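You operate a simulated robot arm through the tools that you are given. There is no shell and no other tool.

You run a simulated robot arm. Do the job below in one go: nothing can be reset, and whatever is moved stays where it is left.

## Task
Drive the silver cylinder's stopper 5 mm in with the mini press, then switch the press off.
Fine: push the sliding plate right in and leave it in; switch on; set the mini press dial to 5 and leave it there.

The check looks at the end state, three seconds after you hand in, the way a careful person would. Anything else that was tipped, shoved, dropped, spilled or broken makes it a failure. A push-on lid holds only when it is set on centred and level and pressed home; a screw cap is set on level and turned clockwise until tight.

## Robot
A 7-joint arm with a two-finger parallel gripper, fixed in place. Base frame: the origin is at the foot of the arm, x ahead of it, y to its left, z up. Readings come in m, degrees, newtons and seconds.
With the tool pointing down near the work surface it reaches from about 0.2 to 0.68 m from the base axis. Its first joint turns from -66.0 to 66.0 degrees. Payload 2.4 kg.
The tool frame sits at the grasp point between the pads (the TCP): z along the fingers, y along the line on which they close. The tips reach 0.03 m beyond it. The gripper opens to 0.094 m. The fingers are 0.028 m wide and 0.01 m thick; the gripper's body (0.05 by 0.096 m) begins 0.055 m behind the TCP.
Orientation is told as [roll, pitch, yaw] about the base's x, y, z axes, in that order, counted from this pose: with the fingers straight down and closing along the base's y, the tool's x points along the base's -x, its y along +y and its z along -z.

## Interface
- The arm moves only by the tool apply_moves. Its argument "moves" is one flat list of numbers, 7 for each row, row after row: the shift along the base's x, y, z in m, then the turn, a rotation vector about the base's x, y, z in degrees, then the gripper command, from -1 (shut) to 1 (fully open), values between in proportion. In form: [dx, dy, dz, ax, ay, az, claw, dx, dy, dz, ax, ay, az, claw, ...]. A call has 1 to 20 rows; each row is the pose to reach, as a shift and turn from the pose commanded when the call began. Each row takes 0.2 s and may step no farther than 0.05 m and 8.6 degrees from the row before; otherwise, or with a gripper value out of range, the whole call is refused. A pose out of reach is approached as far as the arm can. The call stops where the force on the tool passes 40 N (or 10 N more than at its start, if that is more) or the arm is blocked; 0.2 s more then pass. The fingers move at their own pace (about 0.153 m/s each) and stop on an object; they squeeze with about 22 N. The grip force told is the motor's: it shows also when the fingers shut on nothing. Time passes only in rows, and 0.2 s behind the last, so rows that repeat a pose let the fingers close. The reply holds the time, the measured pose of the TCP, the force on the tool along the base axes, the opening and the grip force, in the units named above and with some noise, with the torque about the TCP (base axes, N m) and any sound that the robot's microphone picked up, and new pictures: "views" is both (left out), scene, wrist or none.
- Cameras (640 x 400 px; columns grow to the right, rows downward): "scene" is fixed at [0.0431, 0.4775, 1.4471]; the picture's right is [-0.70, -0.71, 0.00], its down [-0.38, 0.38, -0.84] and it looks along [0.60, -0.59, -0.54] (base axes); focal length 346 px, centre (320, 200). "wrist" rides on the gripper at [0.076, 0.014, -0.102] in the tool frame; the picture's right is [-0.18, 0.98, 0.00], its down [-0.75, -0.14, -0.64] and it looks along [-0.63, -0.12, 0.77] (tool axes); focal length 243 px, centre (320, 200). There is no depth. A picture from a camera that has moved, and an enlarged one, comes with that camera's place and axes in the base frame and with its lens.
- zoom(camera, box): a new picture of the part [left, top, right, bottom] of that camera's present view, enlarged. The clock stands still meanwhile.
- hand_in(): hands the job in; it is judged then, once.

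Places have to be worked out from the pictures, the camera data and where the tool is seen. Open the gripper and draw the arm clear of the work before you hand the job in, unless the task says otherwise.

The tools are called after "Emit:" as name(argument=value, ...) on one line, values as JSON. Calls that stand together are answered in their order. apply_moves: Moves the arm, as the interface text tells. Its arguments: {"type":"object","properties":{"moves":{"type":"array","items":{"type":"number"}},"views":{"type":"string","enum":["both","scene","wrist","none"]}},"required":["moves"]} The other tools are called the same way: zoom (camera, box) takes an enlarged picture of a part of a camera's view; hand_in () hands the job in.

At the start:

```text
time: 0.0
tool_pos: [0.3594, -0.1874, 1.0958]
ee_rot: [-0.1, 0.0, 0.1]
wrist_force: [0.2, 1.1, -0.4]
ft_torque: [-0.05, 0.0, -0.04]
opening: 0.094
finger_force: 0.2
```

scene: 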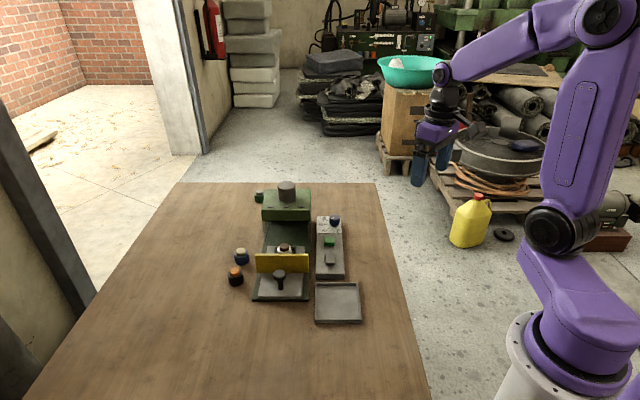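
wrist: 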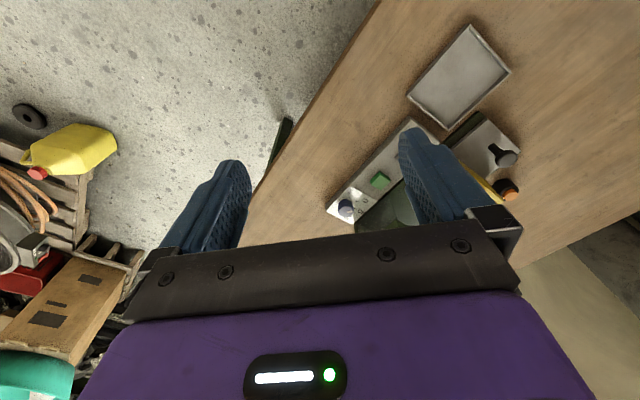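

The pictures show a press on a table with a yellow guard/plate, a control panel and a tray. I'll zoom in on the work area to tell the parts apart.

Emit:
zoom(camera="scene", box=[220, 170, 380, 330])

Emit:
zoom(camera="scene", box=[300, 205, 360, 285])

Emit:
zoom(camera="scene", box=[220, 230, 320, 310])

Emit:
zoom(camera="wrist", box=[320, 10, 540, 240])

```text
2.50 times, centred on (300, 250) of scene
camera zoom: at [0.0431, 0.4775, 1.4471], right [-0.7, -0.71, 0.0], down [-0.38, 0.38, -0.84], along [0.6, -0.59, -0.54], focal length 864 px, centre (370, 75)
```

zoom: 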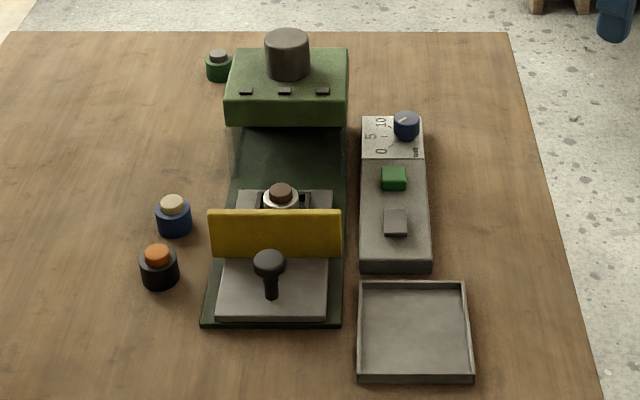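

```text
5.00 times, centred on (330, 245) of scene
camera zoom: at [0.0431, 0.4775, 1.4471], right [-0.7, -0.71, 0.0], down [-0.38, 0.38, -0.84], along [0.6, -0.59, -0.54], focal length 1729 px, centre (270, -25)
```

zoom: 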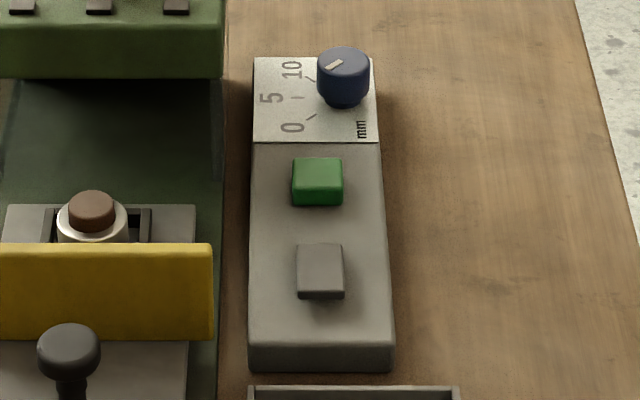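

```text
5.00 times, centred on (270, 270) of scene
camera zoom: at [0.0431, 0.4775, 1.4471], right [-0.7, -0.71, 0.0], down [-0.38, 0.38, -0.84], along [0.6, -0.59, -0.54], focal length 1729 px, centre (570, -150)
```

zoom: 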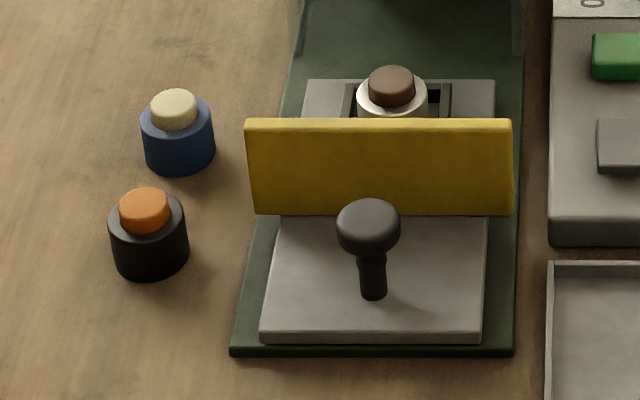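

```text
1.74 times, centred on (430, 125) of wrist
camera zoom: at [0.2819, -0.172, 1.1977], right [0.18, 0.98, 0.0], down [0.75, -0.14, 0.64], along [0.63, -0.12, -0.77], focal length 422 px, centre (129, 330)
```

zoom: 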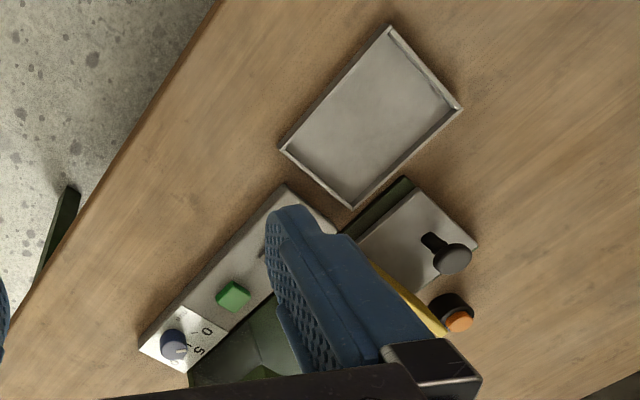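

By triangulating from both cameras, the knob is near (0.65, -0.185, 0.79), the green button near (0.60, -0.105, 0.78) and the plate's handle near (0.56, 0.11, 0.82). I'll move a little closer, staying well above everything, to get a better wrist view.

Emit:
apply_moves(moves=[0.03, 0.03, -0.02, 0, 0, 0, 1, 0.05, 0.06, -0.05, 0, 0, 0, 1, 0.07, 0.09, -0.08, 0, 0, 0, 1], views="both")

```text
time: 0.8
tool_pos: [0.4293, -0.0958, 1.0139]
ee_rot: [0.0, 0.0, 0.0]
wrist_force: [-0.3, 0.0, -0.5]
ft_torque: [-0.01, -0.03, 0.01]
opening: 0.0939
finger_force: 0.0
camera wrist: at [0.3522, -0.0809, 1.1173], right [0.18, 0.98, 0.0], down [0.75, -0.14, 0.64], along [0.63, -0.12, -0.77], focal length 243 px, centre (320, 200)
```

scene: 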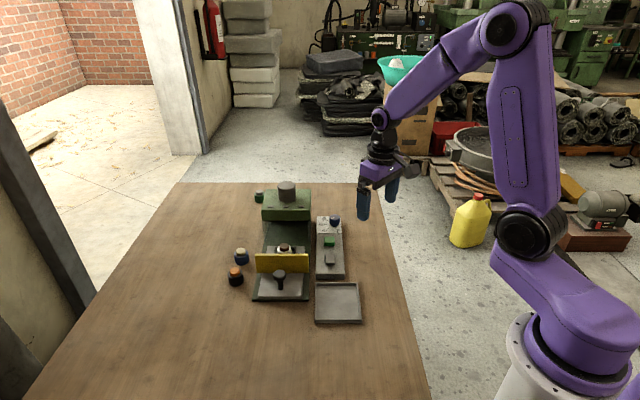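
wrist: 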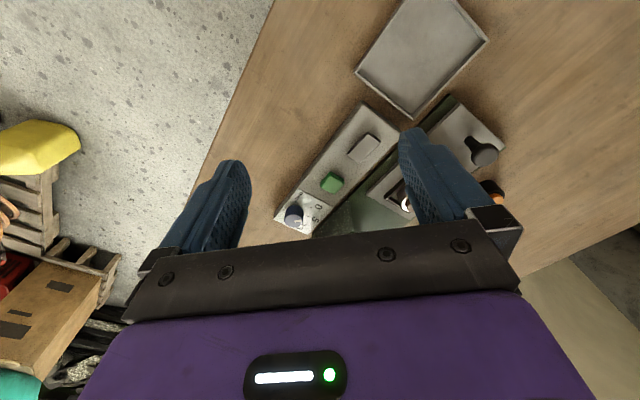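

The panel is now visible between the fingers. I'll zoom in on the wrist view to read the dial and the two controls.

Emit:
zoom(camera="wrist", box=[260, 90, 420, 245])

Emit:
zoom(camera="wrist", box=[270, 170, 350, 240])

Emit:
zoom(camera="scene", box=[310, 205, 350, 235])

```text
2.58 times, centred on (340, 168) of wrist
camera zoom: at [0.3522, -0.0809, 1.1173], right [0.18, 0.98, 0.0], down [0.75, -0.14, 0.64], along [0.63, -0.12, -0.77], focal length 626 px, centre (268, 284)
```

zoom: 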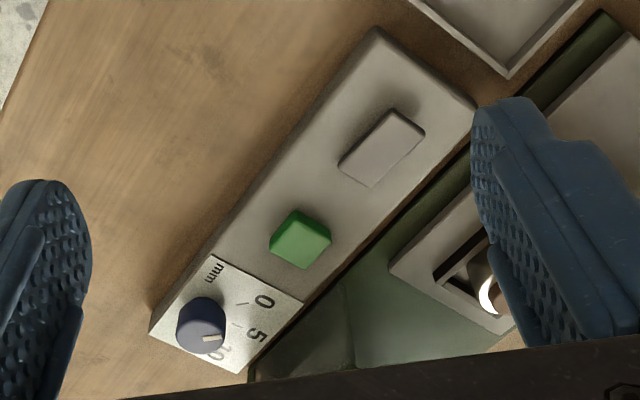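

```text
5.71 times, centred on (310, 205) of wrist
camera zoom: at [0.3522, -0.0809, 1.1173], right [0.18, 0.98, 0.0], down [0.75, -0.14, 0.64], along [0.63, -0.12, -0.77], focal length 1386 px, centre (377, 171)
```

zoom: 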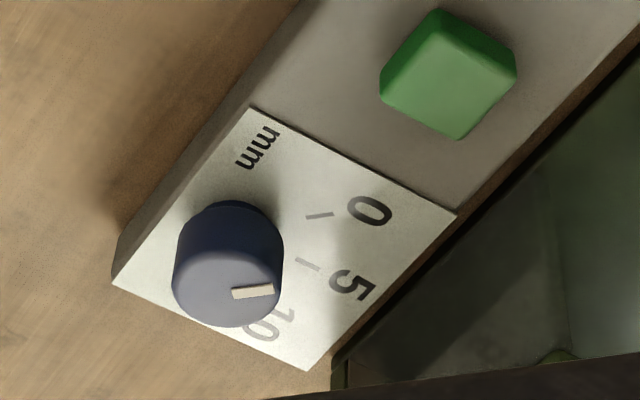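

```text
13.33 times, centred on (330, 220) of scene
camera zoom: at [0.0431, 0.4774, 1.4471], right [-0.7, -0.71, 0.0], down [-0.38, 0.38, -0.84], along [0.6, -0.59, -0.54], focal length 4610 px, centre (187, -67)
```

zoom: 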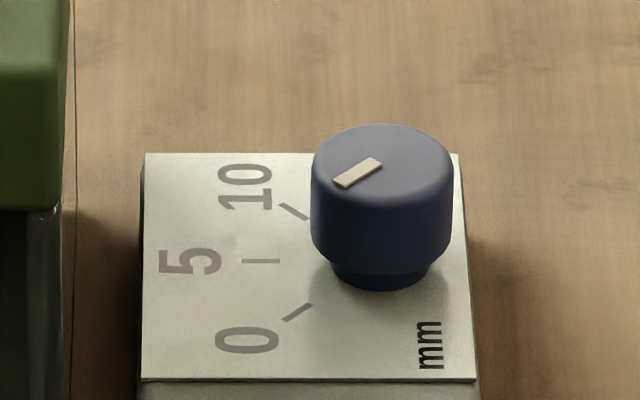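

The dial pointer sits near 0, at about 80° in the base frame, and the 5 mark is at about 45°. The whole rig is turned 45° about z. I'll hover above the knob, near (0.65, -0.188), with the tool yawed so the fingers close along the press axis.

Emit:
apply_moves(moves=[0.0275, -0.011, -0.01, 0, 0, 7.5, 1, 0.055, -0.0225, -0.02, 0, 0, 15, 1, 0.0825, -0.034, -0.03, 0, 0, 22.5, 1, 0.11, -0.045, -0.04, 0, 0, 30, 1, 0.1375, -0.0565, -0.05, 0, 0, 37.5, 1, 0.165, -0.068, -0.06, 0, 0, 45, 1, 0.1925, -0.079, -0.07, 0, 0, 52.5, 1, 0.22, -0.0906, -0.08, 0, 0, 60, 1, 0.22, -0.0906, -0.08, 0, 0, 60, 1], views="both")

```text
time: 2.8
tool_pos: [0.6475, -0.1862, 0.9337]
ee_rot: [0.2, 0.0, 60.1]
wrist_force: [-0.7, 0.2, 0.1]
ft_torque: [0.02, -0.01, 0.03]
opening: 0.094
finger_force: 0.1
camera wrist: at [0.5969, -0.2447, 1.0356], right [-0.76, 0.65, 0.0], down [0.5, 0.58, 0.64], along [0.42, 0.49, -0.77], focal length 243 px, centre (320, 200)
```

scene: 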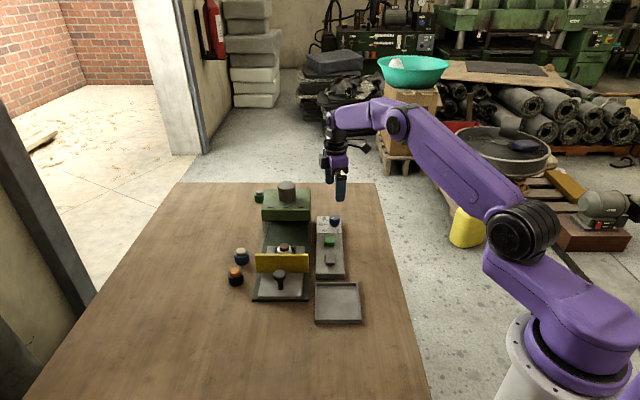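
wrist: 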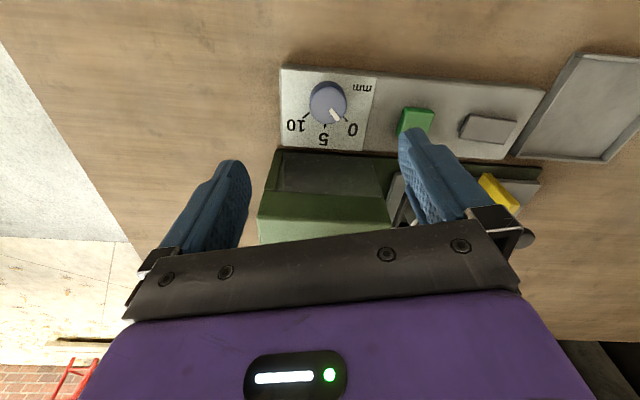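

The wrist now looks straight at the dial from the panel's outer side. I'll zoom in to fix the knob centre, the pointer angle and the buttons.

Emit:
zoom(camera="wrist", box=[270, 60, 390, 155])

Emit:
zoom(camera="wrist", box=[380, 70, 560, 180])

Emit:
zoom(camera="scene", box=[290, 140, 370, 240])

```text
4.21 times, centred on (330, 108) of wrist
camera zoom: at [0.5969, -0.2447, 1.0356], right [-0.76, 0.65, 0.0], down [0.5, 0.58, 0.64], along [0.42, 0.49, -0.77], focal length 1022 px, centre (278, 590)
```

zoom: 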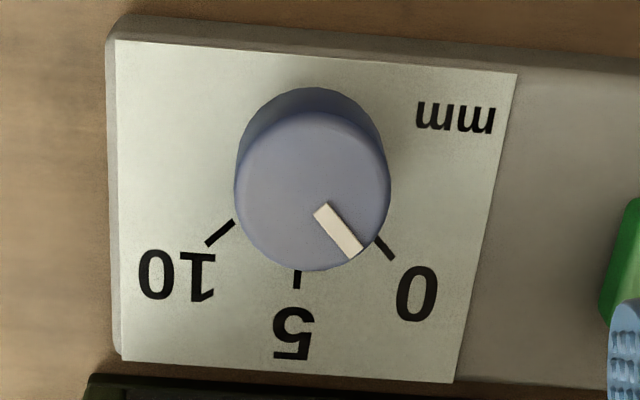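

```text
3.56 times, centred on (470, 125) of wrist
camera zoom: at [0.5969, -0.2447, 1.0356], right [-0.76, 0.65, 0.0], down [0.5, 0.58, 0.64], along [0.42, 0.49, -0.77], focal length 863 px, centre (-213, 467)
```

zoom: 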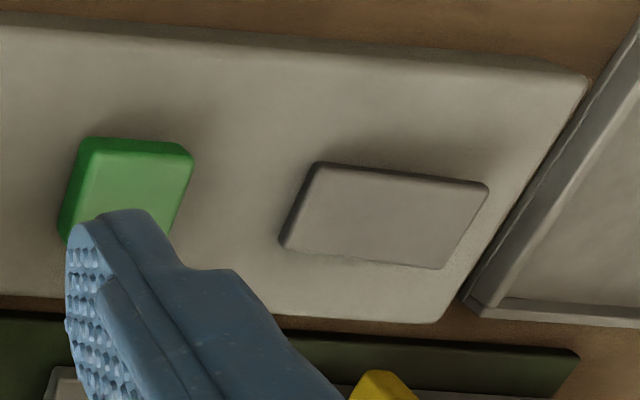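

```text
4.00 times, centred on (330, 190) of scene
camera zoom: at [0.0431, 0.4775, 1.4471], right [-0.7, -0.71, 0.0], down [-0.38, 0.38, -0.84], along [0.6, -0.59, -0.54], focal length 1383 px, centre (280, 240)
```

zoom: 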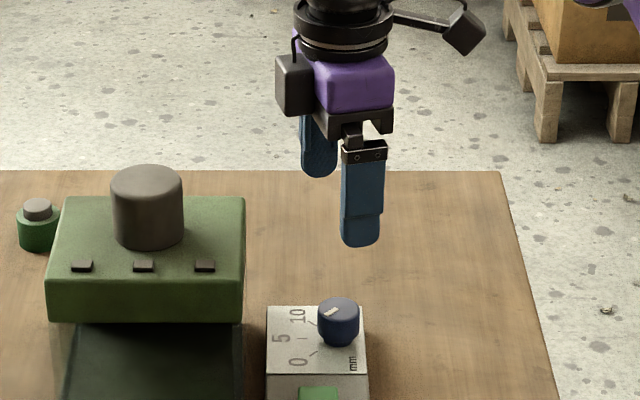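

The knob axis works out at about (0.643, -0.182), the panel face at z≈0.78 and the knob top at z≈0.806. The pointer is at about 88°, reading 0, so it needs roughly -44° to reach 5. I'll centre over the knob, partly close the fingers and come down to just above it for another check.

Emit:
apply_moves(moves=[-0.0045, 0.0045, -0.02, 0, 0, 0, 0.3, -0.0045, 0.0045, -0.045, 0, 0, 0, 0.3, -0.0045, 0.0045, -0.07, 0, 0, 0, 0.3, -0.0045, 0.0045, -0.07, 0, 0, 0, 0.3], views="both")

```text
time: 3.8
tool_pos: [0.6425, -0.1846, 0.8628]
ee_rot: [0.1, 0.1, 60.0]
wrist_force: [0.4, -0.1, 0.0]
ft_torque: [-0.05, 0.0, 0.01]
opening: 0.061
finger_force: 0.1
camera wrist: at [0.5919, -0.2425, 0.9658], right [-0.76, 0.65, 0.0], down [0.5, 0.58, 0.64], along [0.42, 0.49, -0.77], focal length 243 px, centre (320, 200)
```

scene: 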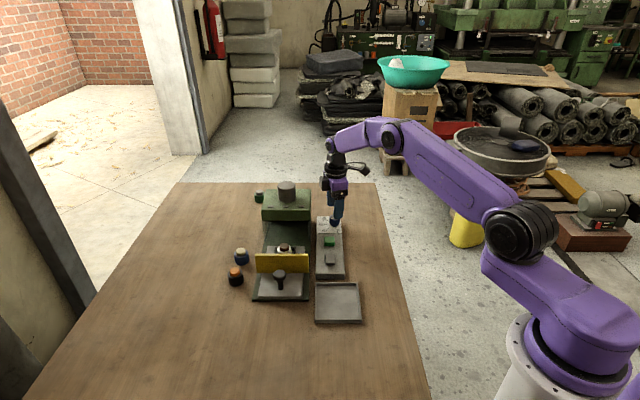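
wrist: 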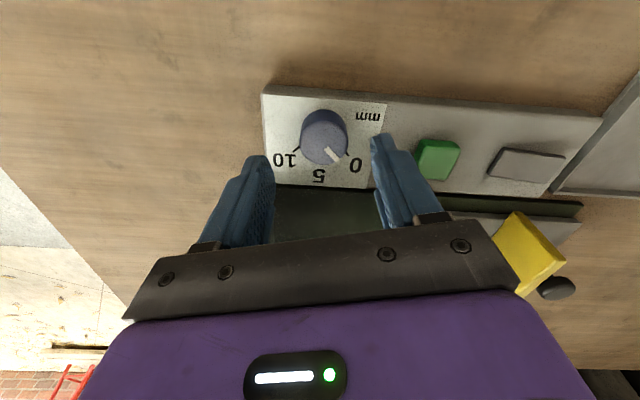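

The fingers now straddle the knob's outline. I'll zoom in to check the centring before going down.

Emit:
zoom(camera="wrist", box=[250, 80, 410, 200])

Emit:
zoom(camera="wrist", box=[390, 110, 590, 220])

Emit:
zoom(camera="scene", box=[300, 160, 370, 240])

```text
3.33 times, centred on (330, 140) of wrist
camera zoom: at [0.5919, -0.2425, 0.9658], right [-0.76, 0.65, 0.0], down [0.5, 0.58, 0.64], along [0.42, 0.49, -0.77], focal length 809 px, centre (287, 400)
```

zoom: 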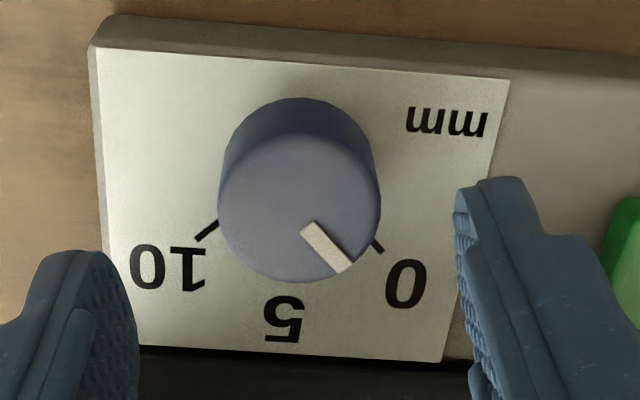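

```text
3.20 times, centred on (490, 165) of wrist
camera zoom: at [0.5919, -0.2425, 0.9658], right [-0.76, 0.65, 0.0], down [0.5, 0.58, 0.64], along [0.42, 0.49, -0.77], focal length 776 px, centre (-224, 312)
```

zoom: 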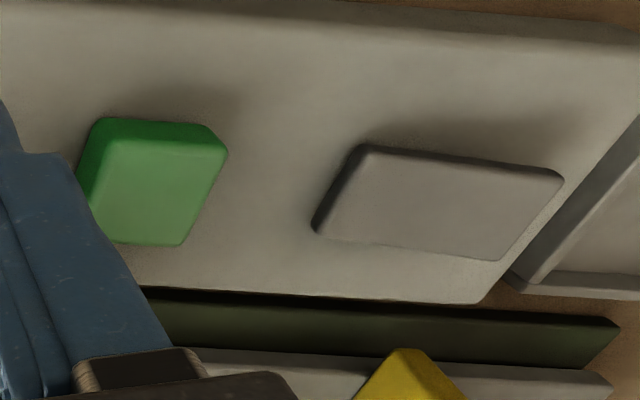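

```text
5.00 times, centred on (335, 200) of scene
camera zoom: at [0.0431, 0.4775, 1.4471], right [-0.7, -0.71, 0.0], down [-0.38, 0.38, -0.84], along [0.6, -0.59, -0.54], focal length 1729 px, centre (245, 200)
```

zoom: 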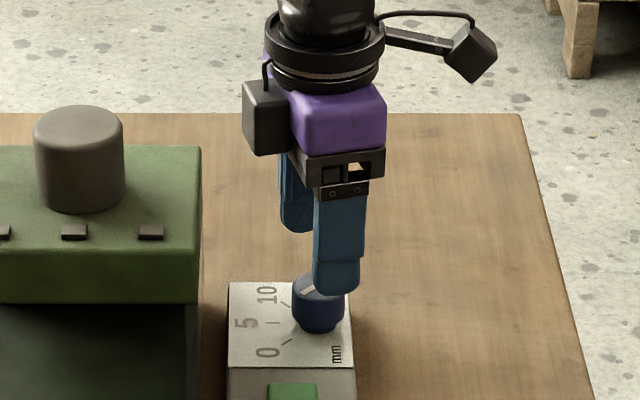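

The knob is within about 2 mm of the grip centre, so I'll apply that small correction, lower the tips to about z 0.788 and close on the knob.

Emit:
apply_moves(moves=[-0.001, 0.002, -0.022, 0, 0, 0, 0.3, -0.001, 0.002, -0.044, 0, 0, 0, 0.3, -0.001, 0.002, -0.044, 0, 0, 0, 0.3, -0.001, 0.002, -0.044, 0, 0, 0, -1, -0.001, 0.002, -0.044, 0, 0, 0, -1, -0.001, 0.002, -0.044, 0, 0, 0, -1], views="both")

```text
time: 5.2
tool_pos: [0.6429, -0.1804, 0.8209]
ee_rot: [0.0, 0.0, 59.9]
wrist_force: [-4.9, 2.6, 1.2]
ft_torque: [0.18, 0.13, -0.06]
opening: 0.0337
finger_force: 45.2
camera wrist: at [0.5915, -0.2385, 0.9233], right [-0.76, 0.65, 0.0], down [0.5, 0.58, 0.64], along [0.42, 0.49, -0.77], focal length 243 px, centre (320, 200)
```

scene: 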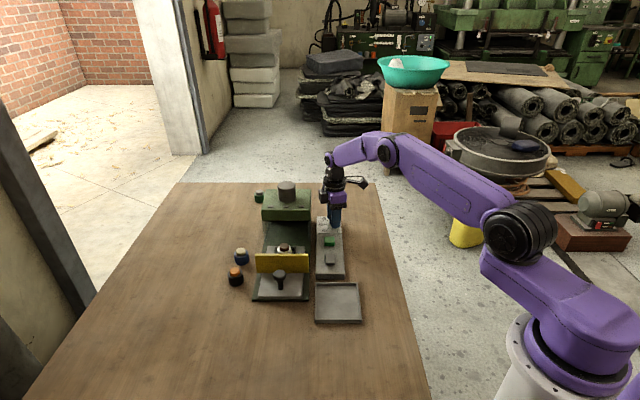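
wrist: 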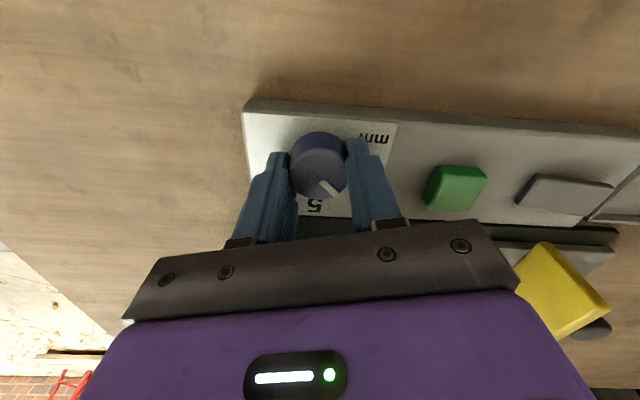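

The fingers hold the knob, with the opening at 33.7 mm matching its diameter. I'll turn it clockwise (negative yaw) by 32° and check the pointer.

Emit:
apply_moves(moves=[0, 0, 0, 0, 0, -6, -1, 0, 0, 0, 0, 0, -12, -1, 0, 0, 0, 0, 0, -18, -1, 0, 0, 0, 0, 0, -24, -1, 0, 0, 0, 0, 0, -30, -1, 0, 0, 0, 0, 0, -36, -1, 0, 0, 0, 0, 0, -36, -1], views="both")

Emit:
zoom(camera="wrist", box=[240, 100, 400, 220])

```text
time: 6.8
tool_pos: [0.6431, -0.1813, 0.8209]
ee_rot: [-0.1, 0.0, 24.0]
wrist_force: [7.7, -2.6, -17.1]
ft_torque: [-0.54, 0.07, 0.02]
opening: 0.0335
finger_force: 44.9
camera wrist: at [0.5674, -0.1987, 0.9232], right [-0.23, 0.97, 0.0], down [0.75, 0.18, 0.64], along [0.63, 0.15, -0.77], focal length 243 px, centre (320, 200)
```

scene: 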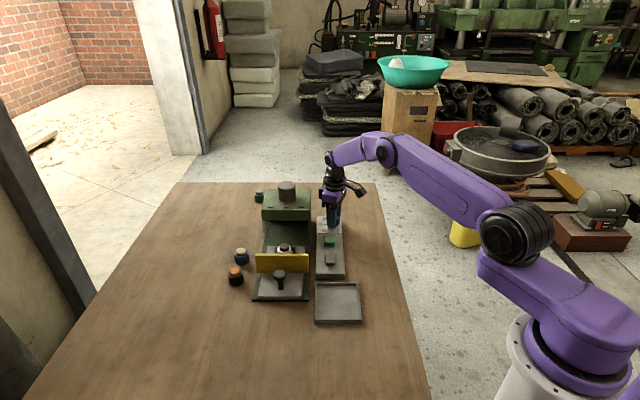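
wrist: 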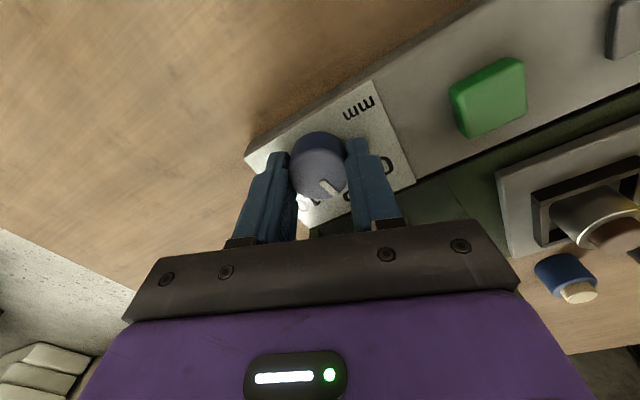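

```text
3.33 times, centred on (320, 160) of wrist
camera zoom: at [0.5674, -0.1987, 0.9232], right [-0.23, 0.97, 0.0], down [0.75, 0.18, 0.64], along [0.63, 0.15, -0.77], focal length 809 px, centre (320, 333)
```

zoom: 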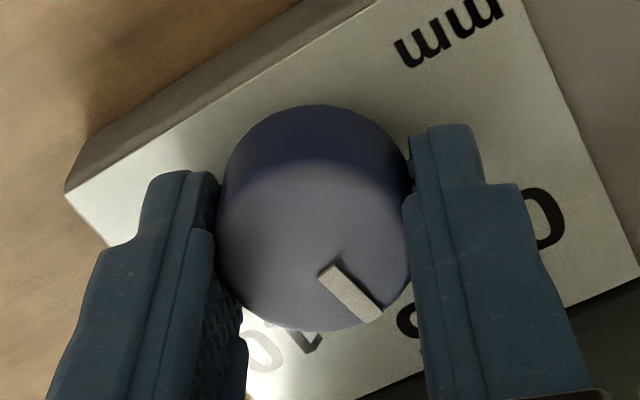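

The pointer turned along with the gripper and is now at about 53°. I'll turn the remaining 9° to line it up with the 5 mark at 45°.

Emit:
apply_moves(moves=[0, 0, 0, 0, 0, -4.5, -1, 0, 0, 0, 0, 0, -9, -1, 0, 0, 0, 0, 0, -9, -1], views="wrist")

Emit:
zoom(camera="wrist", box=[240, 100, 400, 220])

Emit:
zoom(camera="scene", box=[300, 180, 370, 260])

```text
time: 7.6
tool_pos: [0.6446, -0.1814, 0.8205]
ee_rot: [-0.1, 0.0, 15.0]
wrist_force: [10.3, -8.7, -21.7]
ft_torque: [0.02, -0.89, 0.04]
opening: 0.0334
finger_force: 45.3
camera wrist: at [0.5658, -0.1871, 0.9233], right [-0.07, 1.0, 0.0], down [0.76, 0.06, 0.64], along [0.64, 0.05, -0.77], focal length 243 px, centre (320, 200)
```

wrist: 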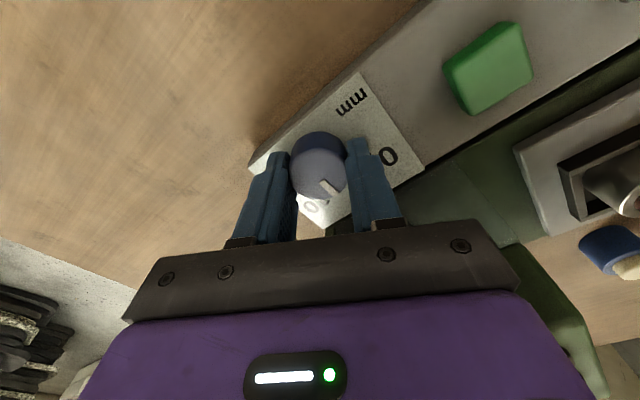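

```text
3.33 times, centred on (320, 160) of wrist
camera zoom: at [0.5658, -0.1871, 0.9233], right [-0.07, 1.0, 0.0], down [0.76, 0.06, 0.64], along [0.64, 0.05, -0.77], focal length 809 px, centre (320, 333)
```

zoom: 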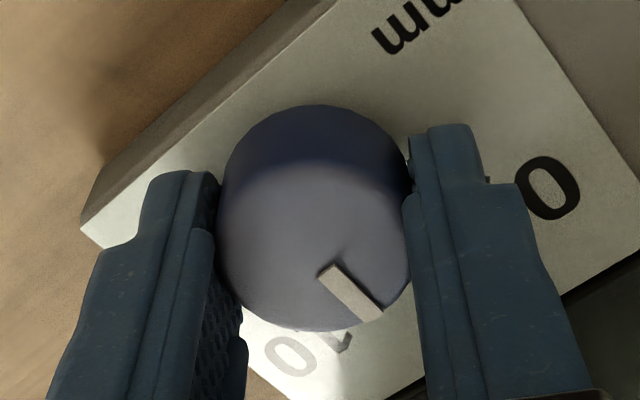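

```text
5.00 times, centred on (335, 220) of scene
camera zoom: at [0.0438, 0.4771, 1.4472], right [-0.7, -0.71, 0.0], down [-0.38, 0.38, -0.84], along [0.6, -0.59, -0.54], focal length 1729 px, centre (245, 100)
```

zoom: 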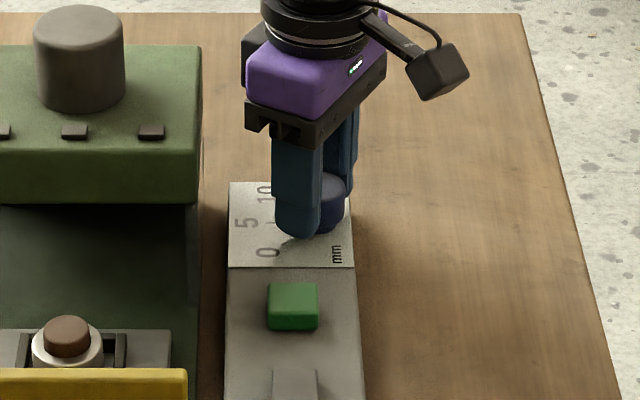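

The dial should now be at 5. I'll open the fingers in place, lift straight up and check the pointer against the tick.

Emit:
apply_moves(moves=[0, 0, 0, 0, 0, 0, 0.3, 0, 0, 0, 0, 0, 0, 0.3, 0, 0, 0.03, 0, 0, 0, 0.3, 0, 0, 0.07, 0, 0, 0, 0.3, 0, 0, 0.11, 0, 0, 0, 0.3, 0, 0, 0.11, 0, 0, 0, 0.3], views="both")

Emit:
zoom(camera="wrist", box=[270, 40, 410, 170])

Emit:
zoom(camera="scene", box=[310, 205, 350, 235])

```text
time: 9.0
tool_pos: [0.6407, -0.1824, 0.9328]
ee_rot: [0.0, -0.1, 14.9]
wrist_force: [0.8, -0.5, 0.2]
ft_torque: [0.03, 0.0, 0.02]
opening: 0.0611
finger_force: 0.1
camera wrist: at [0.5639, -0.1876, 1.0356], right [-0.08, 1.0, 0.0], down [0.76, 0.06, 0.64], along [0.64, 0.05, -0.77], focal length 243 px, centre (320, 200)
```

scene: 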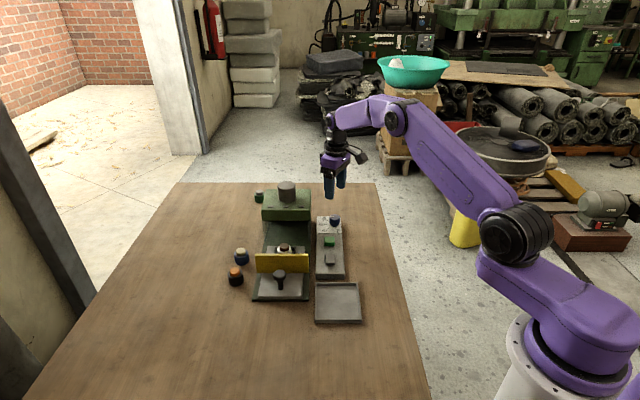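
wrist: 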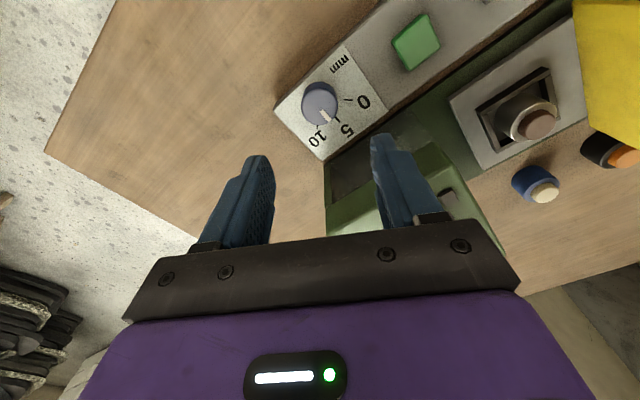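

```text
3.08 times, centred on (340, 105) of wrist
camera zoom: at [0.5639, -0.1876, 1.0356], right [-0.08, 1.0, 0.0], down [0.76, 0.06, 0.64], along [0.64, 0.05, -0.77], focal length 746 px, centre (258, 492)
```

zoom: 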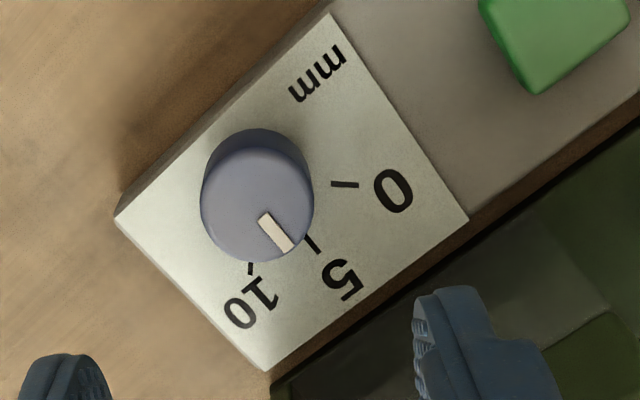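

```text
13.33 times, centred on (330, 220) of scene
camera zoom: at [0.0431, 0.4775, 1.4471], right [-0.7, -0.71, 0.0], down [-0.38, 0.38, -0.84], along [0.6, -0.59, -0.54], focal length 4610 px, centre (187, -67)
```

zoom: 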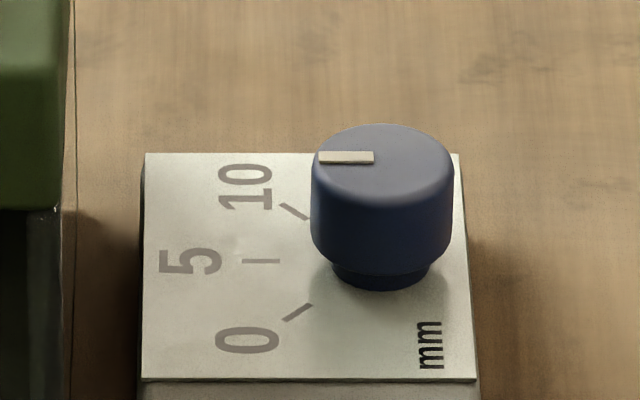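

In the scene view the pointer bar is horizontal, parallel to the 5 tick. I'll zoom in tighter to judge it finely.

Emit:
zoom(camera="scene", box=[325, 211, 341, 221])

Emit:
zoom(camera="scene", box=[318, 217, 334, 227])

Emit:
zoom(camera="wrist", box=[300, 75, 360, 135])

```text
16.00 times, centred on (333, 216) of scene
camera zoom: at [0.0431, 0.4775, 1.4471], right [-0.7, -0.71, 0.0], down [-0.38, 0.38, -0.84], along [0.6, -0.59, -0.54], focal length 5532 px, centre (112, -56)
```

zoom: 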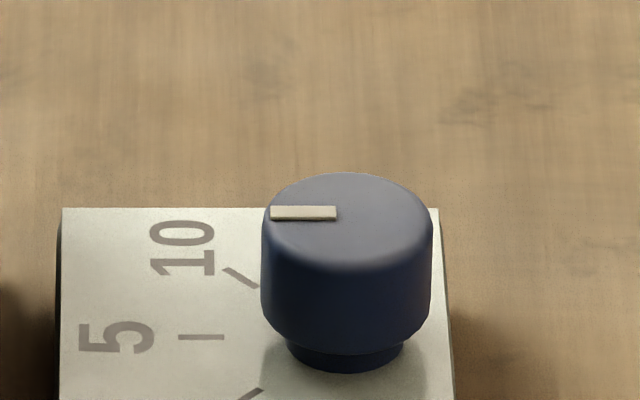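

```text
16.00 times, centred on (326, 222) of scene
camera zoom: at [0.0431, 0.4775, 1.4471], right [-0.7, -0.71, 0.0], down [-0.38, 0.38, -0.84], along [0.6, -0.59, -0.54], focal length 5532 px, centre (224, -152)
```

zoom: 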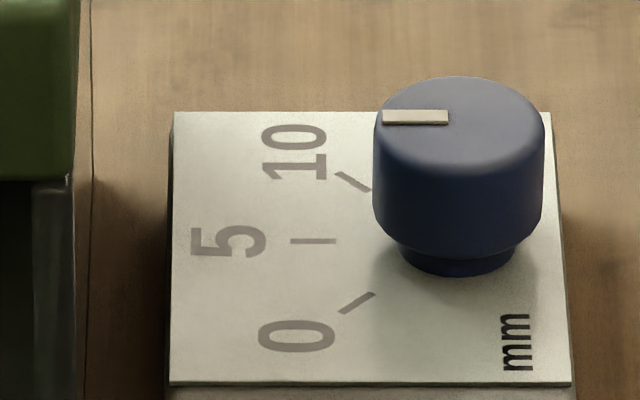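

```text
6.67 times, centred on (330, 105) of wrist
camera zoom: at [0.5639, -0.1876, 1.0356], right [-0.08, 1.0, 0.0], down [0.76, 0.06, 0.64], along [0.64, 0.05, -0.77], focal length 1618 px, centre (253, 833)
```

zoom: 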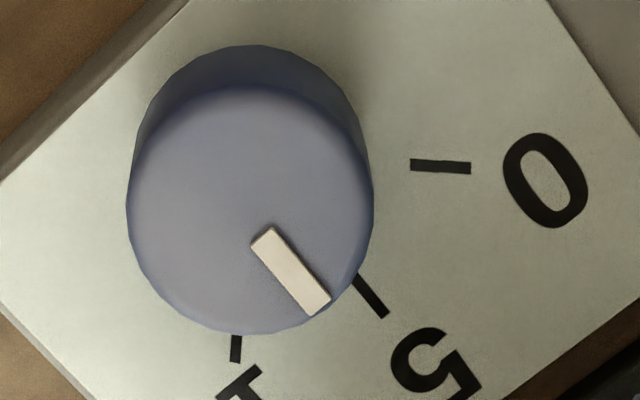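

The dial pointer is parallel to the 5 tick in both views, so the dial is set. Next I'll rise clear of the press head and move behind the plate's handle, yawed to -45° so the camera looks along the push direction.

Emit:
apply_moves(moves=[0, 0, 0.05, 0, 0, 0, 0.3, 0, 0, 0.1, 0, 0, 0, 0.3, -0.013, 0.04, 0.1, 0, 0, -7.5, 0.3, -0.026, 0.08, 0.1, 0, 0, -15, 0.3, -0.039, 0.12, 0.1, 0, 0, -22.5, 0.3, -0.052, 0.16, 0.1, 0, 0, -30, 0.3, -0.065, 0.2, 0.1, 0, 0, -37.5, 0.3, -0.078, 0.24, 0.1, 0, 0, -45, 0.3, -0.091, 0.28, 0.1, 0, 0, -52.5, 0.3, -0.105, 0.32, 0.1, 0, 0, -60, 0.3, -0.105, 0.32, 0.06, 0, 0, -60, 0.3, -0.105, 0.32, 0.02, 0, 0, -60, 0.3, -0.105, 0.32, 0.02, 0, 0, -60, 0.3], views="both")

```text
time: 11.8
tool_pos: [0.5377, 0.1416, 0.9487]
ee_rot: [0.0, 0.0, -45.1]
wrist_force: [-0.3, -0.2, 0.7]
ft_torque: [-0.04, -0.02, -0.01]
opening: 0.061
finger_force: 0.1
camera wrist: at [0.4943, 0.2061, 1.0516], right [0.83, 0.56, 0.0], down [0.43, -0.63, 0.64], along [0.36, -0.53, -0.77], focal length 243 px, centre (320, 200)
```

scene: 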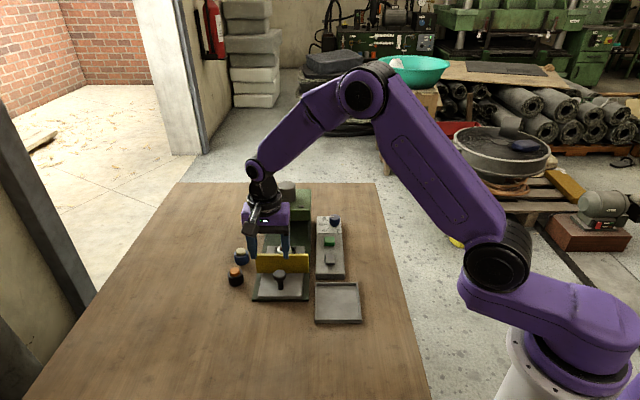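
wrist: 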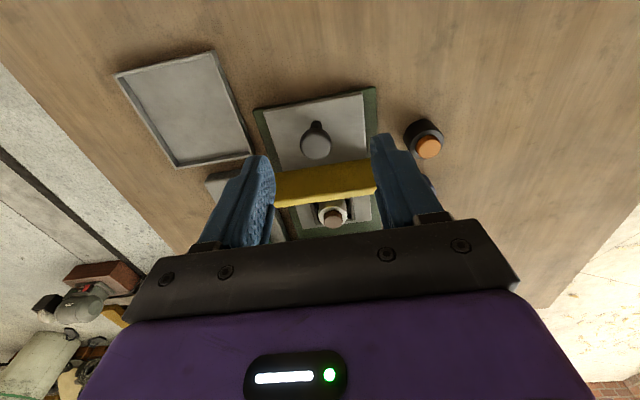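

The handle sits about 39 mm ahead of the tool along the slide and 12 mm to its right. I'll zoom in on the plate, handle and cylinder for exact positions.

Emit:
zoom(camera="wrist", box=[240, 80, 400, 240])

Emit:
zoom(camera="scene", box=[240, 190, 330, 310])

```text
2.50 times, centred on (320, 160) of wrist
camera zoom: at [0.4943, 0.2061, 1.0516], right [0.83, 0.56, 0.0], down [0.43, -0.63, 0.64], along [0.36, -0.53, -0.77], focal length 606 px, centre (320, 300)
```

zoom: 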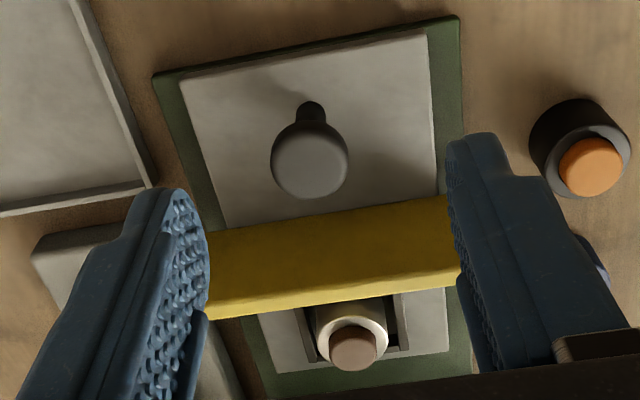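

```text
3.33 times, centred on (285, 250) of scene
camera zoom: at [0.0431, 0.4775, 1.4471], right [-0.7, -0.71, 0.0], down [-0.38, 0.38, -0.84], along [0.6, -0.59, -0.54], focal length 1152 px, centre (437, 33)
```

zoom: 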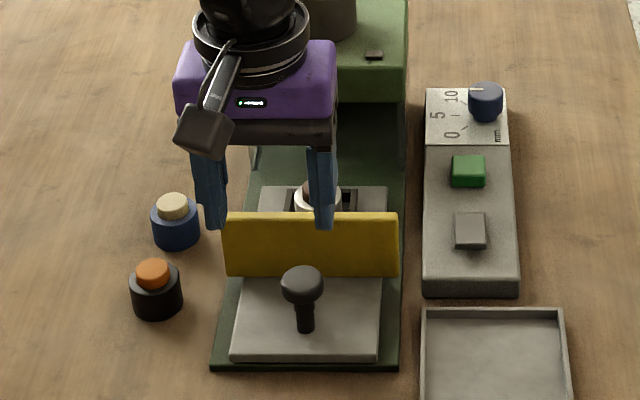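

The plate top is near z 0.77 and the handle knob is centred near u≈0.316, v≈0.469 (u is the slide direction), with its top near z 0.825. I'll close the fingers, shift behind the handle and lower to handle height.

Emit:
apply_moves(moves=[-0.0223, 0.0059, 0, 0, 0, 0, -1, -0.0223, 0.0059, -0.045, 0, 0, 0, -1, -0.0223, 0.0059, -0.09, 0, 0, 0, -1, -0.0223, 0.0059, -0.131, 0, 0, 0, -1, -0.0223, 0.0059, -0.131, 0, 0, 0, -1], views="both")

Emit:
zoom(camera="scene", box=[230, 190, 330, 310])

Emit:
zoom(camera="wrist", box=[220, 60, 420, 240])

```text
time: 13.0
tool_pos: [0.5142, 0.1453, 0.8194]
ee_rot: [0.0, 0.1, -45.0]
wrist_force: [0.0, 0.7, 0.0]
ft_torque: [0.03, -0.02, 0.02]
opening: 0.0
finger_force: 22.1
camera wrist: at [0.4692, 0.2113, 0.9221], right [0.83, 0.56, 0.0], down [0.43, -0.63, 0.64], along [0.36, -0.53, -0.77], focal length 243 px, centre (320, 200)
```

scene: 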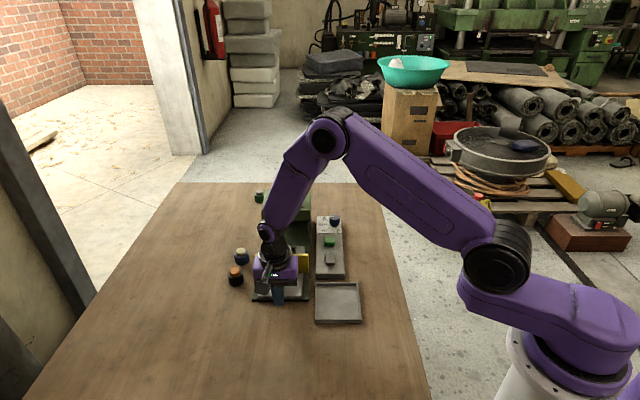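
wrist: 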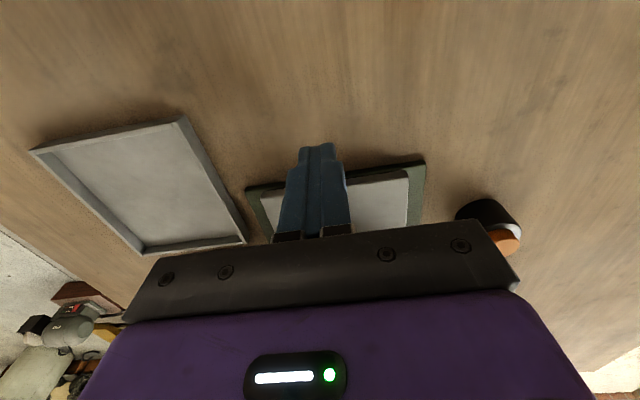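

```text
3.33 times, centred on (280, 250) of scene
camera zoom: at [0.0431, 0.4775, 1.4471], right [-0.7, -0.71, 0.0], down [-0.38, 0.38, -0.84], along [0.6, -0.59, -0.54], focal length 1152 px, centre (453, 33)
```

zoom: 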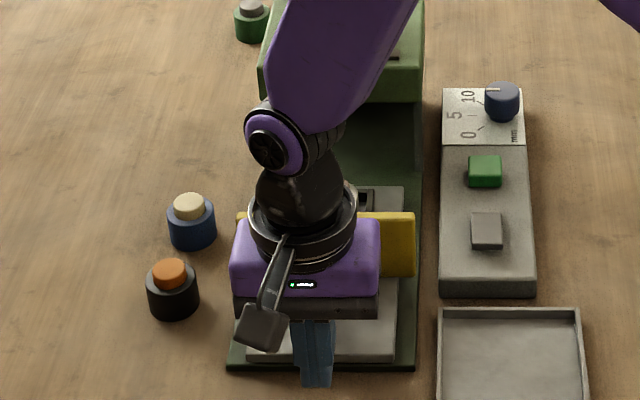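

```text
2.22 times, centred on (320, 150) of wrist
camera zoom: at [0.4692, 0.2113, 0.9221], right [0.83, 0.56, 0.0], down [0.43, -0.63, 0.64], along [0.36, -0.53, -0.77], focal length 539 px, centre (320, 311)
```

zoom: 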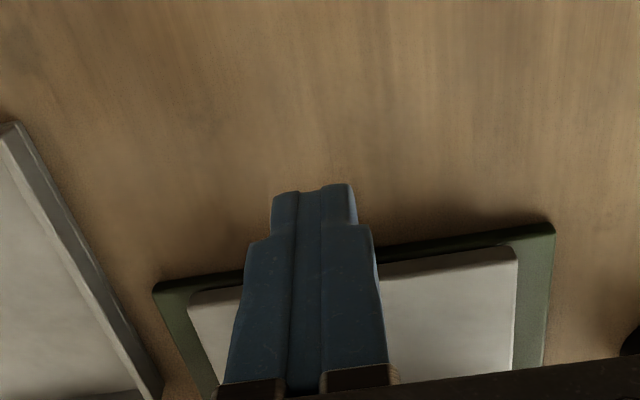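

The fingers are in line with the handle (tool v≈0.467, handle v≈0.469) and about 25 mm behind it. I'll push slowly inward along (+x, -y) and watch the force.

Emit:
apply_moves(moves=[0.0035, -0.0035, 0, 0, 0, 0, -1, 0.0071, -0.0071, 0, 0, 0, 0, -1, 0.0106, -0.0106, 0, 0, 0, 0, -1, 0.0141, -0.0141, 0, 0, 0, 0, -1, 0.0177, -0.0177, 0, 0, 0, 0, -1, 0.0212, -0.0212, 0, 0, 0, 0, -1, 0.0247, -0.0247, 0, 0, 0, 0, -1, 0.0283, -0.0283, 0, 0, 0, 0, -1, 0.0318, -0.0318, 0, 0, 0, 0, -1, 0.0354, -0.0354, 0, 0, 0, 0, -1], views="both")

Emit:
zoom(camera="scene", box=[230, 190, 330, 310])

```text
time: 15.2
tool_pos: [0.5503, 0.1098, 0.8199]
ee_rot: [0.0, 0.0, -45.0]
wrist_force: [-0.3, 1.6, 0.6]
ft_torque: [0.02, 0.0, 0.01]
opening: 0.0
finger_force: 21.9
camera wrist: at [0.5065, 0.1743, 0.9221], right [0.82, 0.57, 0.0], down [0.43, -0.63, 0.64], along [0.36, -0.53, -0.77], focal length 243 px, centre (320, 200)
```

scene: 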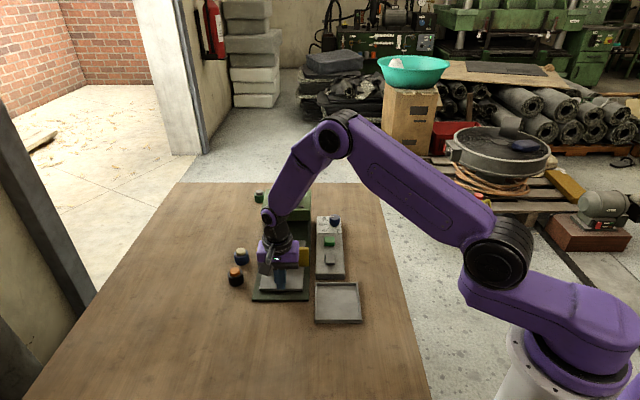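
wrist: 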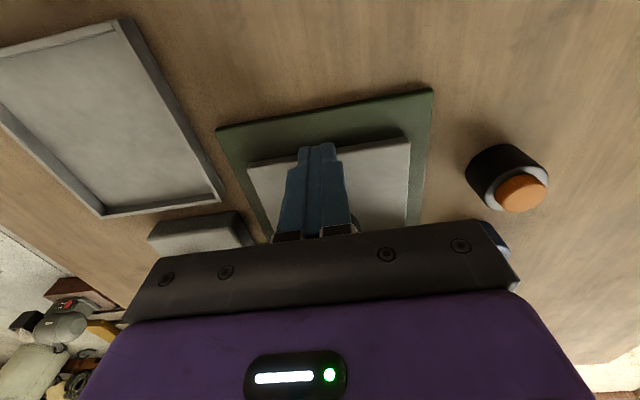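

```text
3.33 times, centred on (280, 250) of scene
camera zoom: at [0.0431, 0.4775, 1.4471], right [-0.7, -0.71, 0.0], down [-0.38, 0.38, -0.84], along [0.6, -0.59, -0.54], focal length 1152 px, centre (453, 33)
```

zoom: 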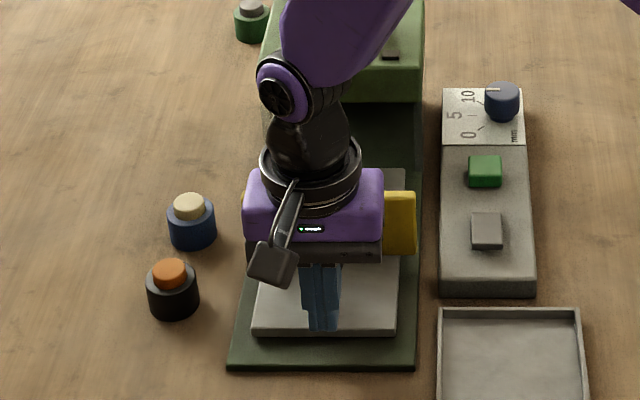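

The plate and guard are sliding in together with only about 2 N of resistance. I'll keep pushing slowly towards the stop.

Emit:
apply_moves(moves=[0.0035, -0.0035, 0, 0, 0, 0, -1, 0.0071, -0.0071, 0, 0, 0, 0, -1, 0.0106, -0.0106, 0, 0, 0, 0, -1, 0.0141, -0.0141, 0, 0, 0, 0, -1, 0.0177, -0.0177, 0, 0, 0, 0, -1, 0.0212, -0.0212, 0, 0, 0, 0, -1, 0.0247, -0.0247, 0, 0, 0, 0, -1, 0.0283, -0.0283, 0, 0, 0, 0, -1, 0.0318, -0.0318, 0, 0, 0, 0, -1, 0.0354, -0.0354, 0, 0, 0, 0, -1, 0.0389, -0.0389, 0, 0, 0, 0, -1, 0.0424, -0.0424, 0, 0, 0, 0, -1], views="both")

Emit:
zoom(camera="scene", box=[230, 190, 330, 310])

```text
time: 17.8
tool_pos: [0.5938, 0.0673, 0.8194]
ee_rot: [0.0, 0.0, -45.0]
wrist_force: [-1.4, 0.9, -0.1]
ft_torque: [0.03, 0.02, 0.02]
opening: 0.0
finger_force: 22.2
camera wrist: at [0.5491, 0.1311, 0.9219], right [0.83, 0.56, 0.0], down [0.43, -0.63, 0.64], along [0.36, -0.53, -0.77], focal length 243 px, centre (320, 200)
```

scene: 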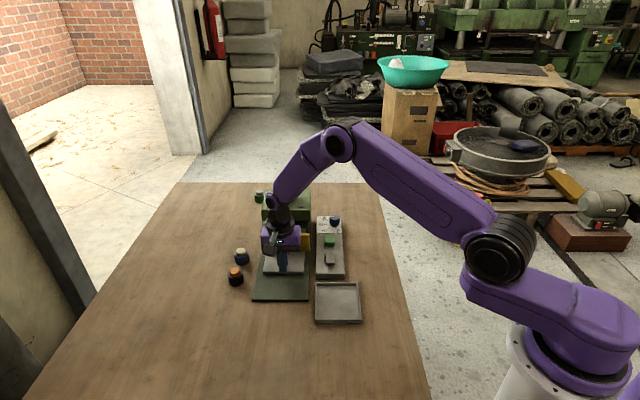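
wrist: 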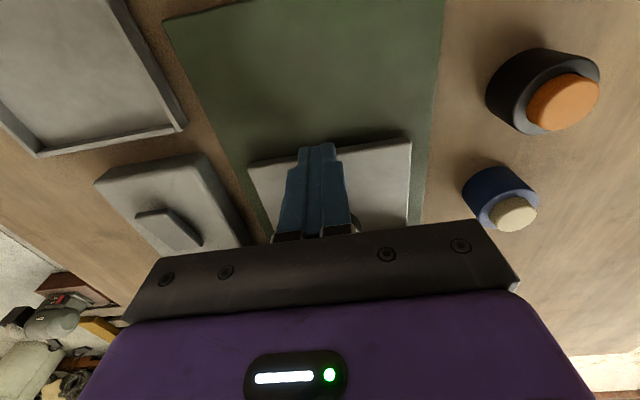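

```text
3.33 times, centred on (280, 250) of scene
camera zoom: at [0.0431, 0.4775, 1.4471], right [-0.7, -0.71, 0.0], down [-0.38, 0.38, -0.84], along [0.6, -0.59, -0.54], focal length 1152 px, centre (453, 33)
```

zoom: 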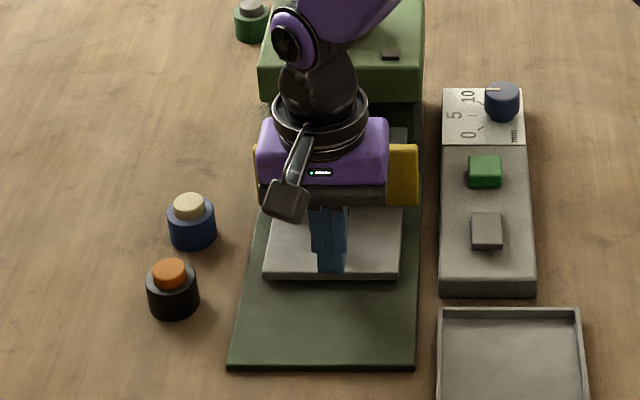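

The plate is still moving freely. This angle shows the grey control's profile, so I'll zoom in on it before continuing.

Emit:
zoom(camera="wrist", box=[90, 150, 260, 260])

Emit:
zoom(camera="scene", box=[315, 232, 345, 272])

```text
3.64 times, centred on (175, 205) of wrist
camera zoom: at [0.5491, 0.1311, 0.9219], right [0.83, 0.56, 0.0], down [0.43, -0.63, 0.64], along [0.36, -0.53, -0.77], focal length 882 px, centre (847, 182)
```

zoom: 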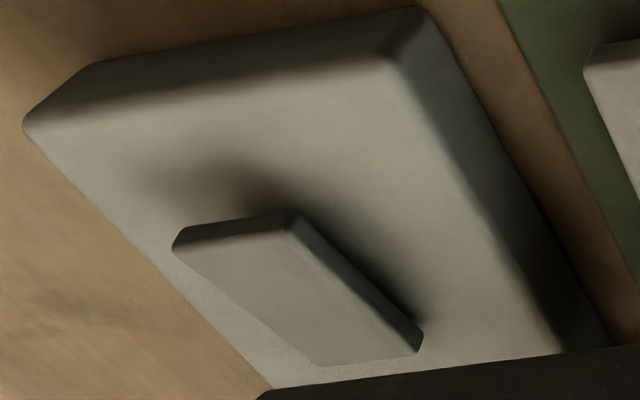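

```text
10.00 times, centred on (330, 252) of scene
camera zoom: at [0.0431, 0.4775, 1.4471], right [-0.7, -0.71, 0.0], down [-0.38, 0.38, -0.84], along [0.6, -0.59, -0.54], focal length 3457 px, centre (220, -320)
```

zoom: 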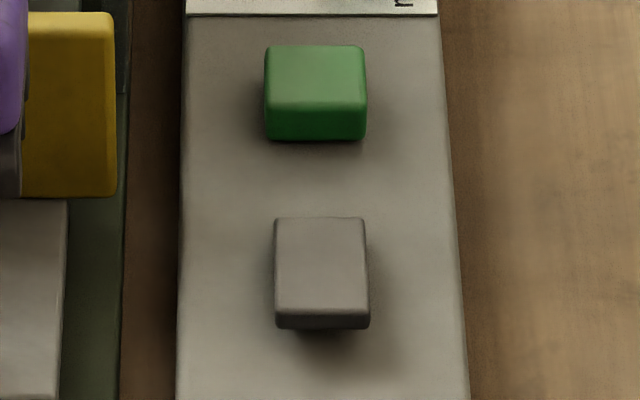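

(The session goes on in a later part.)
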